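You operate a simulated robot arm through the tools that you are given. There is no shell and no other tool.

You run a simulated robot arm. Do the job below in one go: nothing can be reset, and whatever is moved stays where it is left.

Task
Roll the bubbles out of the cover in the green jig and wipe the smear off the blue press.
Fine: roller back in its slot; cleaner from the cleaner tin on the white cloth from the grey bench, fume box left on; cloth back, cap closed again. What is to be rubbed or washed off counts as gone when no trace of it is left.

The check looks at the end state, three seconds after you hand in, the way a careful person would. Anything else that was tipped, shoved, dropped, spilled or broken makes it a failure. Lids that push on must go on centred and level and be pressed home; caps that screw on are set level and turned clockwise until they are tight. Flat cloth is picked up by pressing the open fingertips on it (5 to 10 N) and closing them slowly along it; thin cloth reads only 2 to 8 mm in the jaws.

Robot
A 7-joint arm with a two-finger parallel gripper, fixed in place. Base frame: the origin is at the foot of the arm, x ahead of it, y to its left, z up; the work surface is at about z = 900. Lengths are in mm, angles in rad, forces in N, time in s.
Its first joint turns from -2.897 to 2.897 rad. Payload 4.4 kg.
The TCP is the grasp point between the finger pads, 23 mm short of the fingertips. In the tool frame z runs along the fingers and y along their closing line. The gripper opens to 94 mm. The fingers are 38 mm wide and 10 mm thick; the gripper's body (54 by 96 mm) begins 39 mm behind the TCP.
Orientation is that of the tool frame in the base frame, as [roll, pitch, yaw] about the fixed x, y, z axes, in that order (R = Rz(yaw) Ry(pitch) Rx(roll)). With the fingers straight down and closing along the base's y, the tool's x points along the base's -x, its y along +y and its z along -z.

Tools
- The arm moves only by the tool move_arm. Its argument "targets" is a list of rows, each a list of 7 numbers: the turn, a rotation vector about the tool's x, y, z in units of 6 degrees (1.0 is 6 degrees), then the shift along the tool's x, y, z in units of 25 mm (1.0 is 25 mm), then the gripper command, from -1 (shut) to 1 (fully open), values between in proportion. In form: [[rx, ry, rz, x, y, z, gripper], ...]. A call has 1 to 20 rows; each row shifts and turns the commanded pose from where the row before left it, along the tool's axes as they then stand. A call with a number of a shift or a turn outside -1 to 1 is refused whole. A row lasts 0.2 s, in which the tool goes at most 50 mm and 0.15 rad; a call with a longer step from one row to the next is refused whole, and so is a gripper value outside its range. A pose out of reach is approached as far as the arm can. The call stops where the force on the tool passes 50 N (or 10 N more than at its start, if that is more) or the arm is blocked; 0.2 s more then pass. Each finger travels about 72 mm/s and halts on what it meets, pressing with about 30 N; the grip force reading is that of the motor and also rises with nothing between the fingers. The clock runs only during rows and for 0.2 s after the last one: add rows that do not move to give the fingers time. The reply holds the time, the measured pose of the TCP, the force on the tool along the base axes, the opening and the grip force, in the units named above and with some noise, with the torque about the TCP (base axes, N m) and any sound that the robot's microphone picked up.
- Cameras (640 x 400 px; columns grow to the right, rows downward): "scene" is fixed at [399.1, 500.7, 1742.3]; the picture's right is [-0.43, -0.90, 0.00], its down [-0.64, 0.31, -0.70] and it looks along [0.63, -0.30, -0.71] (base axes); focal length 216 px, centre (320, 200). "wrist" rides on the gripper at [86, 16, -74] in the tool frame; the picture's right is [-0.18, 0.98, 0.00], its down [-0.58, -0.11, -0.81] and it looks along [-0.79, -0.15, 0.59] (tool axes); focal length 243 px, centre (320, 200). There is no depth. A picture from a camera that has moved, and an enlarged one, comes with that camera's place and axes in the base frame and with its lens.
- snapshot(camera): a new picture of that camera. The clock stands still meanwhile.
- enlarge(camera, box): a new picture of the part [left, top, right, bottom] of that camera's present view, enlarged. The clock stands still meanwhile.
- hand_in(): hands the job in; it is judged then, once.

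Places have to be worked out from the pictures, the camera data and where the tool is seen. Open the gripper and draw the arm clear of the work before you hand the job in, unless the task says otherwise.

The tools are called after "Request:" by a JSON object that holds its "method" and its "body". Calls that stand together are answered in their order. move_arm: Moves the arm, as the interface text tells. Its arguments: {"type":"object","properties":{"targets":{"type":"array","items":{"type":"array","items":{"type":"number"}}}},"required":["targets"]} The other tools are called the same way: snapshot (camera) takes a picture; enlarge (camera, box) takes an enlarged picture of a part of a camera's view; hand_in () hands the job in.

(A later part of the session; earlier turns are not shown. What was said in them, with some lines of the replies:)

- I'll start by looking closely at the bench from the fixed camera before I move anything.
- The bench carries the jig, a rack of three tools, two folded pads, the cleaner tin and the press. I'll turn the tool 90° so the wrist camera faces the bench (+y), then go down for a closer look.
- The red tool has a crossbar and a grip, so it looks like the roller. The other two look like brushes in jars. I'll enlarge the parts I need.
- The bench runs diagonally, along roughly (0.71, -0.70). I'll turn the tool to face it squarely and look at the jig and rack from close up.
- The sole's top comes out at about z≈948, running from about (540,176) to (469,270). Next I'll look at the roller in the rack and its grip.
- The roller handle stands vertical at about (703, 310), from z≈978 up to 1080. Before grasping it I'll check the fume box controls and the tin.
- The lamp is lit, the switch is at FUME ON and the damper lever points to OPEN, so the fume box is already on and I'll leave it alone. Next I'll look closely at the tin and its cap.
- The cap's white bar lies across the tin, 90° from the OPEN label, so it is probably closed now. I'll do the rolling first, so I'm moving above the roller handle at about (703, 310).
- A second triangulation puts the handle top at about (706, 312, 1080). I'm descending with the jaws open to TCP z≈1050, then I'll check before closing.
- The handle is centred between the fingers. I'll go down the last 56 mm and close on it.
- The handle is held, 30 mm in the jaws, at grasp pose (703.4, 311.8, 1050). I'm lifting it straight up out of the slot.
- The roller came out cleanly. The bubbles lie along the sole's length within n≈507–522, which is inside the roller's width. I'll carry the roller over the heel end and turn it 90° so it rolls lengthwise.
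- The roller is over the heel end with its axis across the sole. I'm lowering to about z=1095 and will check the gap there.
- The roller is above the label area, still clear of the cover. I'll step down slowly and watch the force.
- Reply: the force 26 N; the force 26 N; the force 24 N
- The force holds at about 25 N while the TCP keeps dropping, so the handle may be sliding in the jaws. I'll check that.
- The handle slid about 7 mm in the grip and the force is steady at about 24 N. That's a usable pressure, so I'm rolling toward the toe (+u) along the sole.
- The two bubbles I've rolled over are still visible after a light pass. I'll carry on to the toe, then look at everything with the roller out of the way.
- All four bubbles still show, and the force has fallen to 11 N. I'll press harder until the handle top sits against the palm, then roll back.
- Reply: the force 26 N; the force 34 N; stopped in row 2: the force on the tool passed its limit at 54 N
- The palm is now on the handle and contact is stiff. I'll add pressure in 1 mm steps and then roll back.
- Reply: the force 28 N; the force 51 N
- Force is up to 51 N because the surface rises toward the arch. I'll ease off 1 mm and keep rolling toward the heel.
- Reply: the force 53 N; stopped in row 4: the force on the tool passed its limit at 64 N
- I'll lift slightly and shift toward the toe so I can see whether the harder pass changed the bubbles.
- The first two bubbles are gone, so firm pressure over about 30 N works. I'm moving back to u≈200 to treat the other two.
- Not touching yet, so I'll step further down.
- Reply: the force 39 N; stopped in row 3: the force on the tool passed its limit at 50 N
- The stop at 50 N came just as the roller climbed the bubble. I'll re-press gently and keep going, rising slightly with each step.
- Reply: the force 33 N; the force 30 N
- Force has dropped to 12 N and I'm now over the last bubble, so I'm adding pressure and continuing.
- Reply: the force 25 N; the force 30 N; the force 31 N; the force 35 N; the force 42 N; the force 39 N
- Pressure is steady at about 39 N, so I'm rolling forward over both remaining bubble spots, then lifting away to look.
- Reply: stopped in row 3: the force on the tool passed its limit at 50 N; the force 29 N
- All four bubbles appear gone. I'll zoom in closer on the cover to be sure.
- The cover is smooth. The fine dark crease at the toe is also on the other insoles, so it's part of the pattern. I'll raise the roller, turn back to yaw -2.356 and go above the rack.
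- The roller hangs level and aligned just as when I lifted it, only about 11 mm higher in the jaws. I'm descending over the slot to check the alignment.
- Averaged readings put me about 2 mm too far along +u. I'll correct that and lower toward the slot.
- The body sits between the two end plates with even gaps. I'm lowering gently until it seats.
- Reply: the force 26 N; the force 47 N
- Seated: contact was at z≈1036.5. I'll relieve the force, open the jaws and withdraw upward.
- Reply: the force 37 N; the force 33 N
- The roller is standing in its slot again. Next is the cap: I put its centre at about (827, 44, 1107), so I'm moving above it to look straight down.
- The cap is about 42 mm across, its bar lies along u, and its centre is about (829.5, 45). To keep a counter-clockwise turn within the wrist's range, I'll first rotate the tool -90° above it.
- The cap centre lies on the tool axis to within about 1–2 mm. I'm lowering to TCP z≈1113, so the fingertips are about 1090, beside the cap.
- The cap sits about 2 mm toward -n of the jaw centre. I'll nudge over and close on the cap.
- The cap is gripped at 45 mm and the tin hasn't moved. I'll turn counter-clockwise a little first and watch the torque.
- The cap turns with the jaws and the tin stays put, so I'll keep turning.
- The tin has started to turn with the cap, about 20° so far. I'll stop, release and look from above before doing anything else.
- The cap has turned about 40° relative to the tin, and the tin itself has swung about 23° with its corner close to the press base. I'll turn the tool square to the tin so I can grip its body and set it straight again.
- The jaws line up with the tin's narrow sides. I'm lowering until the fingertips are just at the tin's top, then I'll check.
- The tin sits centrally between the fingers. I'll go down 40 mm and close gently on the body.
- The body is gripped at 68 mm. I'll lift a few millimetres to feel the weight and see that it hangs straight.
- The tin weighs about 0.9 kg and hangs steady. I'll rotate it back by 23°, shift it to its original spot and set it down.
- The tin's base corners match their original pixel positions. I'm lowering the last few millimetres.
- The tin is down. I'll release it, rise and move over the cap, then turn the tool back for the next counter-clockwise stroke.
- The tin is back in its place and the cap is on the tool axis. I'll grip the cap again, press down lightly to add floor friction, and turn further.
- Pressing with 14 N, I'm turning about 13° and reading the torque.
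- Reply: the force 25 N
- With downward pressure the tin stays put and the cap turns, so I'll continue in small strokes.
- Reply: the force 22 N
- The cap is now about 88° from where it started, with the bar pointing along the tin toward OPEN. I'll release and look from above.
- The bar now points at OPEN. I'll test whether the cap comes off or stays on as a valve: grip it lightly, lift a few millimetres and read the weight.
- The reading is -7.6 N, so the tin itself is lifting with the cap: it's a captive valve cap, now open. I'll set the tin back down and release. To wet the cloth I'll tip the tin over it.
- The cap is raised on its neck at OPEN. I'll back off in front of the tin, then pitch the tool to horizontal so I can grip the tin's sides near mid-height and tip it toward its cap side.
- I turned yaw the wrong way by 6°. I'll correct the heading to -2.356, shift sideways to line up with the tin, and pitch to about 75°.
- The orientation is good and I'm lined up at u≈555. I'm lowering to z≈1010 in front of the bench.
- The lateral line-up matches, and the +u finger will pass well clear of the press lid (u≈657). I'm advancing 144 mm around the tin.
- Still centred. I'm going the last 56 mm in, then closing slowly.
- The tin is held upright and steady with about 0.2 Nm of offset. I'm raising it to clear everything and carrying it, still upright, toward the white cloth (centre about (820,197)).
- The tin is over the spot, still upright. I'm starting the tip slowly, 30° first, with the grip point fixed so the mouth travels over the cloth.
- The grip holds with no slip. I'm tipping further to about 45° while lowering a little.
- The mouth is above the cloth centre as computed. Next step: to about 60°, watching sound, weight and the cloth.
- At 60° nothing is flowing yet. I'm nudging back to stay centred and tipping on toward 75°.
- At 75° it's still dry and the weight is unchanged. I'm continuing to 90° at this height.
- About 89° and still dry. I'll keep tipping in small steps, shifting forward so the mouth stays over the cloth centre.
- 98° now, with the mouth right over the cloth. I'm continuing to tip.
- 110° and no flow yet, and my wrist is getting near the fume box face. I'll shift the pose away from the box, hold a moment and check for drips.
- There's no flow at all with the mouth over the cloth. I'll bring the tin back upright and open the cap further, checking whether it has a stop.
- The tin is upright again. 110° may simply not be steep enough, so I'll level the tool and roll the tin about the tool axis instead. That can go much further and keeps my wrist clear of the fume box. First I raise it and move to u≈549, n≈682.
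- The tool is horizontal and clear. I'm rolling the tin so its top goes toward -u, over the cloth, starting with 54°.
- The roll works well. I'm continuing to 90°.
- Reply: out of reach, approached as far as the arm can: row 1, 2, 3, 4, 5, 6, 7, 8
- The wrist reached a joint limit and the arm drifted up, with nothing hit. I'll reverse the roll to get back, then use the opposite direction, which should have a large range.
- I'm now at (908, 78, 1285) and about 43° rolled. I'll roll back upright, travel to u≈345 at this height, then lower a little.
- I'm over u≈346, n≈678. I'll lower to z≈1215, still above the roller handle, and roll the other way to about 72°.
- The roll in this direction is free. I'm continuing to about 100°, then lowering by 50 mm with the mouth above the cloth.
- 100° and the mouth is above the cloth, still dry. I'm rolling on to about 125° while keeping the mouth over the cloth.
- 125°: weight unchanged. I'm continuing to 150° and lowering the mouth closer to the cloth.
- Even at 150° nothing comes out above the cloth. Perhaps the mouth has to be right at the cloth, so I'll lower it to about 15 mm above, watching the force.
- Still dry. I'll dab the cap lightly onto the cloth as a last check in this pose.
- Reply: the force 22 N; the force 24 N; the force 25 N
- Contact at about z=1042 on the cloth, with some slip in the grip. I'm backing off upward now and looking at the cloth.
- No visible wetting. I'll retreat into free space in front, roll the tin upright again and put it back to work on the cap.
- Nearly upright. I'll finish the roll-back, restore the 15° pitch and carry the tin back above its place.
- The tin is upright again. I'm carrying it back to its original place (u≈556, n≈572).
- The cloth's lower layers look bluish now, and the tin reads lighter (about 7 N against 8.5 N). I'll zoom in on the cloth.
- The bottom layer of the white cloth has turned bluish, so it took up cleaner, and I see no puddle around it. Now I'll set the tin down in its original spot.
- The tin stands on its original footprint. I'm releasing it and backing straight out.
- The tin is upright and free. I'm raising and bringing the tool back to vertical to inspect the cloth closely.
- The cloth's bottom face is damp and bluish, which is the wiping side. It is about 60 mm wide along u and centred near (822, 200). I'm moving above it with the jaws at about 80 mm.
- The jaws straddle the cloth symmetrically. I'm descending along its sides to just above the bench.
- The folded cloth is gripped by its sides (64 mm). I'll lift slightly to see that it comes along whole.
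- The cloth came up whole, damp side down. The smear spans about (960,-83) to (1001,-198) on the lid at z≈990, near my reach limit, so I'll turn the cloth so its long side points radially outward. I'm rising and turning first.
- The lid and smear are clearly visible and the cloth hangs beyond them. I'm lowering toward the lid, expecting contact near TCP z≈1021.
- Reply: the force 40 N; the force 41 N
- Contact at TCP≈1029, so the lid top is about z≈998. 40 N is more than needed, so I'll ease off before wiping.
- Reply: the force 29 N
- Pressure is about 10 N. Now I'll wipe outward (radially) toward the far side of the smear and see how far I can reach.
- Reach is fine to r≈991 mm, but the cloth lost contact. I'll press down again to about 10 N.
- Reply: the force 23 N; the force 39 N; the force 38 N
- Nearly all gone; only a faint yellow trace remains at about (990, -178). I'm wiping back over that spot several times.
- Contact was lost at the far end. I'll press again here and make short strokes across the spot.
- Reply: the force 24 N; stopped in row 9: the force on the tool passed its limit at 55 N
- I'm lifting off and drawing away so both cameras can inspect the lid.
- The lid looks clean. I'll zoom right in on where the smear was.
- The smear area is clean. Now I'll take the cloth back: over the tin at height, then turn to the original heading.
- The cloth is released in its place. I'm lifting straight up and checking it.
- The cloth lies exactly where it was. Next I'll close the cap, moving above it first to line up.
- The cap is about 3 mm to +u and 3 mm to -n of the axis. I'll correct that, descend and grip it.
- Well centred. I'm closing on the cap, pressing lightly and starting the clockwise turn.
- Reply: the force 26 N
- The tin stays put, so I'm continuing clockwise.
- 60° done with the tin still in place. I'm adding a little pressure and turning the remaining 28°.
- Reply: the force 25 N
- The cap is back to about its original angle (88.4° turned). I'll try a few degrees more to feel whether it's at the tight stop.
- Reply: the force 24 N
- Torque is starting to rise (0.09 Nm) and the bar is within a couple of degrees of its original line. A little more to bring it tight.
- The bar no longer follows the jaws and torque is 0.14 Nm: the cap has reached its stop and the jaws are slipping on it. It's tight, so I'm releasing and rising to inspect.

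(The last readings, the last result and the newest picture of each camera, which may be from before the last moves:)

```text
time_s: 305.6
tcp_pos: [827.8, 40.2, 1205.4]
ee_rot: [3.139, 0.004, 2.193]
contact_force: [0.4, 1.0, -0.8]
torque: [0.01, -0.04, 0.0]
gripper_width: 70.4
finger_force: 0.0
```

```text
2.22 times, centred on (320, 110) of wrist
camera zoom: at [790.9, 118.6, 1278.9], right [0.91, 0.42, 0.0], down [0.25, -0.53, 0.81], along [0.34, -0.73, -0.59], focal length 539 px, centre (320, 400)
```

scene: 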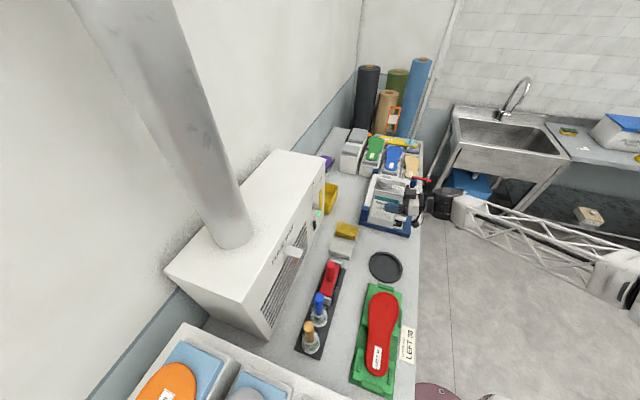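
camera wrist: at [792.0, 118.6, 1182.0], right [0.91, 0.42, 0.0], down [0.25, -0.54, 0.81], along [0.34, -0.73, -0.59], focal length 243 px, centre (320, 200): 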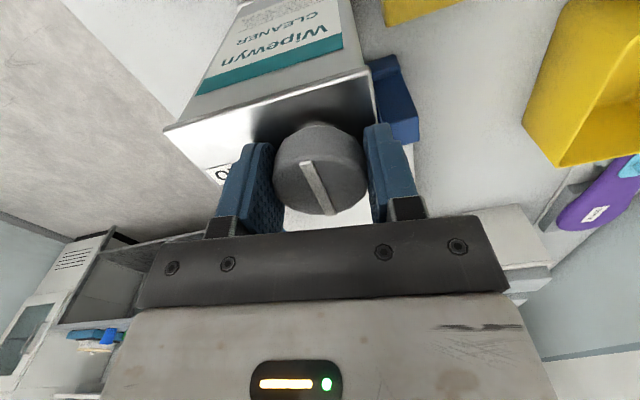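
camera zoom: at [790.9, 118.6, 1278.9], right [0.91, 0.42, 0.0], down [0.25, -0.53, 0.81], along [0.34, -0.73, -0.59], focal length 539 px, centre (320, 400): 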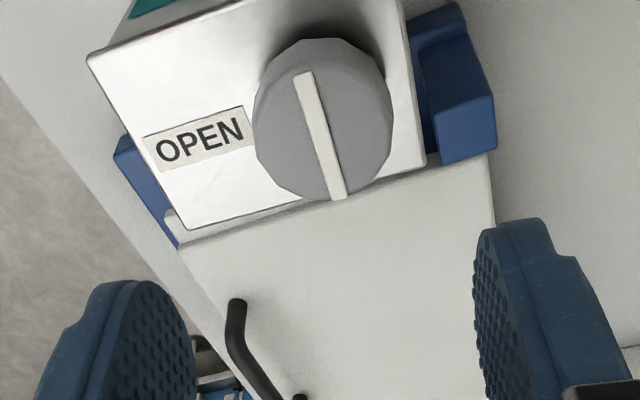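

The cap is closed with its bar where it was at the start. I'm drawing the arm up and away so I can inspect everything.

Request:
{"method": "move_arm", "body": {"targets": [[0, 0, 0, 0, 0, -1, 1], [0, 0, 0, 0, 0, -1, 1], [0, 0, 0, 0, 0, -1, 1], [0, 0, 0, 0, 0, -1, 1], [0, 0, 0, 0, 0, -1, 1], [0, 0, 0, 0, 0, -1, 1], [0, 0, 0, 0, 0, -1, 1], [0, 0, 0, 0, 0, -1, 1], [0, 0, 0, 0, -1, 0, 1], [0, 0, 0, 0, -1, 0, 1], [0, 0, 0, 0, -1, 0, 1], [0, 0, 0, 0, -1, 0, 1], [0, 0, 0, 0, -1, 0, 1], [0, 0, 0, 0, -1, 0, 1], [0, 0, 0, 0, -1, 0, 1], [0, 0, 0, 0, -1, 0, 1], [0, 0, 0, 0, -1, 0, 1], [0, 0, 0, 0, -1, 0, 1]]}}

Request:
{"method": "snapshot", "body": {"camera": "scene"}}

Request:
{"method": "enlarge", "body": {"camera": "scene", "box": [362, 170, 412, 210]}}

Request:
{"method": "enlarge", "body": {"camera": "scene", "box": [290, 220, 410, 320]}}

```text
time_s: 309.4
tcp_pos: [623.9, -105.6, 1403.7]
ee_rot: [3.14, 0.003, 2.192]
contact_force: [0.3, -1.3, -0.2]
torque: [0.0, 0.01, 0.0]
gripper_width: 93.7
finger_force: 0.0
```

```text
taken
```

scene: 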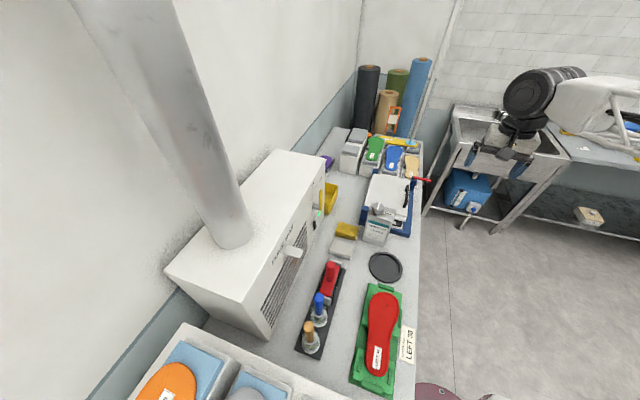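

```text
10.00 times, centred on (387, 190) of scene
camera zoom: at [399.1, 500.7, 1742.3], right [-0.43, -0.9, 0.0], down [-0.64, 0.31, -0.7], along [0.63, -0.3, -0.71], focal length 2165 px, centre (-350, 300)
```

zoom: 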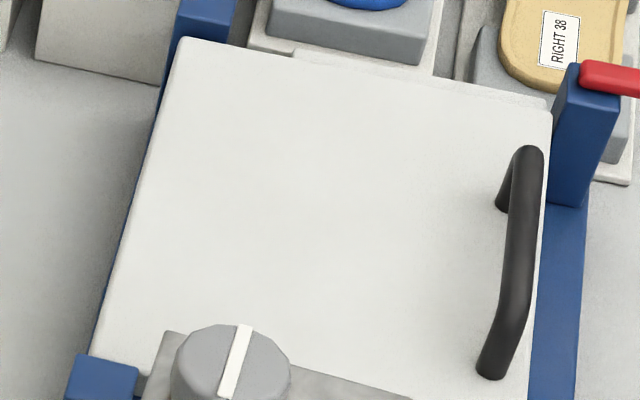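

```text
4.00 times, centred on (350, 270) of scene
camera zoom: at [399.1, 500.7, 1742.3], right [-0.43, -0.9, 0.0], down [-0.64, 0.31, -0.7], along [0.63, -0.3, -0.71], focal length 866 px, centre (200, -80)
```

zoom: 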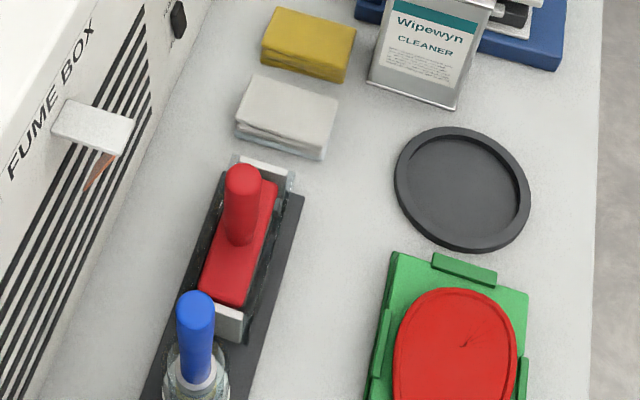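

From the fixed camera the lid is spotless and all the items are in place. I'll take one close wrist-camera look at the lid for any faint trace.

Request:
{"method": "move_arm", "body": {"targets": [[0, 0, -0.95, 0, 0, 0, 1], [0, 0, -0.95, 0, 0, 0, 1], [0, 0, -0.95, 0, 0, 0, 1], [0, 0, -0.95, 0, 0, 0, 1], [0, 0, -0.95, 0, 0, 0, 1], [0, 0, -0.95, 0, 0, 0, 1], [0, 0, -0.95, 0, 0, 0, 1], [0, 0, -0.95, 0, 0, 0, 1], [0, 0, 0, -0.86, 0.133, 0.99, 1], [0, 0, 0, -0.86, 0.133, 0.99, 1], [0, 0, 0, -0.86, 0.133, 0.99, 1], [0, 0, 0, -0.86, 0.133, 0.99, 1], [0, 0, 0, -0.86, 0.133, 0.99, 1], [0, 0, 0, -0.86, 0.133, 0.99, 1], [0, 0, 0, -0.86, 0.133, 0.99, 1], [0, 0, 0, 0, 0, 0, 1]]}}

Request:
{"method": "snapshot", "body": {"camera": "wrist"}}

Request:
{"method": "enlarge", "body": {"camera": "wrist", "box": [200, 40, 440, 230]}}

```text
time_s: 312.8
tcp_pos: [775.7, -107.0, 1231.7]
ee_rot: [-3.138, 0.004, 2.989]
contact_force: [-0.2, 0.4, 0.0]
torque: [0.05, -0.04, 0.01]
gripper_width: 94.1
finger_force: 0.1
```

```text
taken
camera wrist: at [693.3, -77.1, 1304.7], right [0.33, 0.94, 0.0], down [0.56, -0.2, 0.81], along [0.76, -0.27, -0.59], focal length 243 px, centre (320, 200)
```

wrist: 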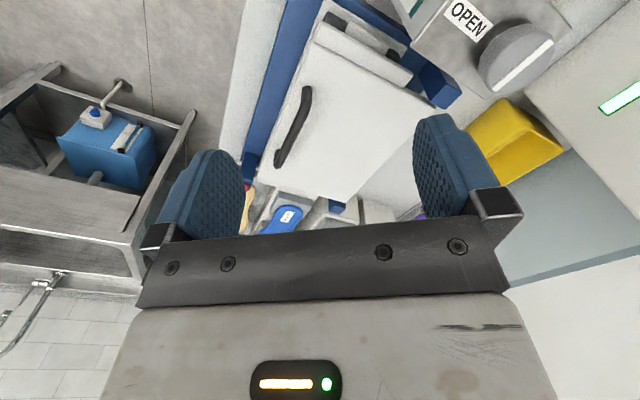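

```text
2.11 times, centred on (320, 135) of wrist
camera zoom: at [693.3, -77.1, 1304.7], right [0.33, 0.94, 0.0], down [0.56, -0.2, 0.81], along [0.76, -0.27, -0.59], focal length 511 px, centre (320, 337)
```

zoom: 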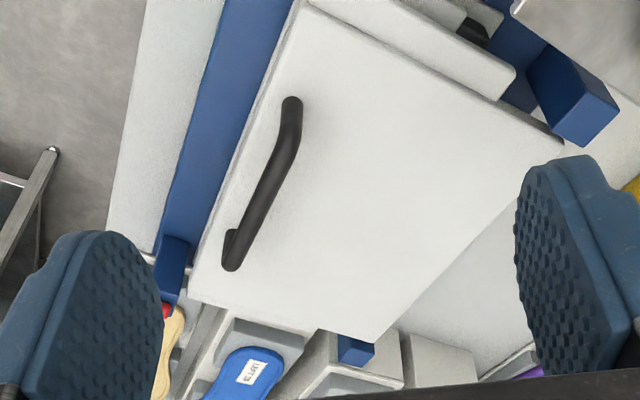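

The lid has no trace left, the fume lamp is still green, and the cap, cloth and roller are all in place. I'm drawing the arm clear with the gripper open before handing in.

Request:
{"method": "move_arm", "body": {"targets": [[0, 0, 0, 0.8, 0, -0.9, 1], [0, 0, 0, 0.8, 0, -0.9, 1], [0, 0, 0, 0.8, 0, -0.9, 1], [0, 0, 0, 0.8, 0, -0.9, 1], [0, 0, 0, 0.8, 0, -0.9, 1], [0, 0, 0, 0.8, 0, -0.9, 1], [0, 0, 0, 0.8, 0, -0.9, 1], [0, 0, 0, 0.8, 0, -0.9, 1], [0, 0, 0, 0, 0, 0, 1]]}}

Request:
{"method": "snapshot", "body": {"camera": "scene"}}

Request:
{"method": "enlarge", "body": {"camera": "scene", "box": [290, 240, 430, 400]}}

Request:
{"method": "enlarge", "body": {"camera": "scene", "box": [280, 170, 400, 280]}}

```text
time_s: 314.8
tcp_pos: [617.7, -82.0, 1411.2]
ee_rot: [-3.139, 0.004, 2.989]
contact_force: [0.3, -0.4, -1.0]
torque: [-0.01, 0.01, 0.0]
gripper_width: 94.0
finger_force: 0.2
```

```text
taken
```

scene: 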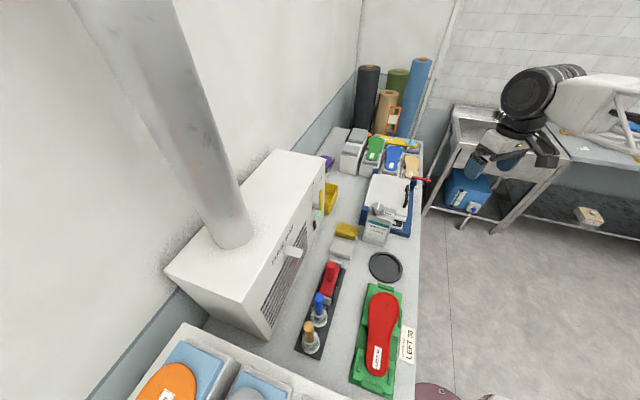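

```text
2.50 times, centred on (360, 320) of scene
camera zoom: at [399.1, 500.7, 1742.3], right [-0.43, -0.9, 0.0], down [-0.64, 0.31, -0.7], along [0.63, -0.3, -0.71], focal length 541 px, centre (220, -100)
```

zoom: 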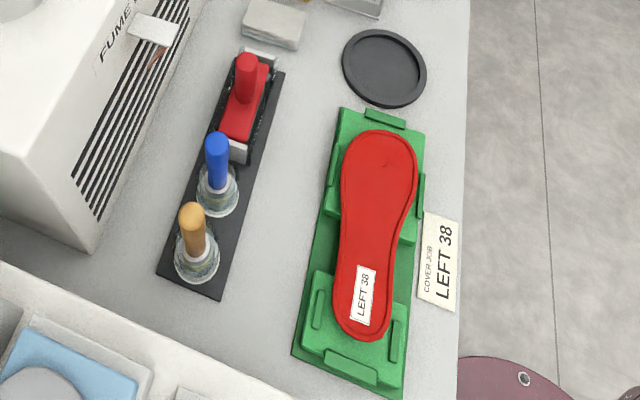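

```text
3.64 times, centred on (340, 225) of scene
camera zoom: at [399.1, 500.7, 1742.3], right [-0.43, -0.9, 0.0], down [-0.64, 0.31, -0.7], along [0.63, -0.3, -0.71], focal length 787 px, centre (247, 109)
```

zoom: 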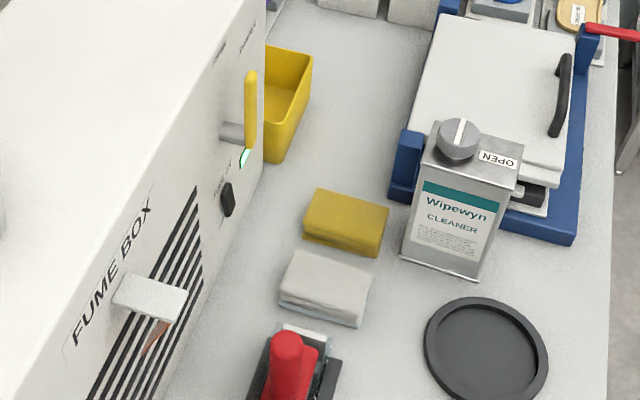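

The cover is bubble-free, the roller is in its slot, and the press lid is clean. The cloth is back, the cap is closed, the fume box is on, and the arm is clear with the gripper open. I'm handing in.

Request:
{"method": "hand_in", "body": {}}

```text
The job is handed in.
```

The job is done and handed in. The bubbles are rolled out of the cover in the green jig, and I could find no trace of the smear on the blue press.

- **Roller:** It is back upright in its slot. It took firm pressure, up to about 50 N, before the bubbles went.
- **Cleaner tin:** It stands upright within a few millimetres of where it was, with the cap turned clockwise until it stopped. While I was first opening the cap the tin swung about 23° on the bench, so I set it straight again.
- **White cloth:** It is back in its place on the grey bench. It is still damp on its underside, where it took up the cleaner.
- **Spills:** The cleaner came out only while the tin was tipped over the cloth, and I saw none on the bench.
- **Fume box:** I did not touch it. The lamp is still green.

The arm is drawn clear with the gripper open.
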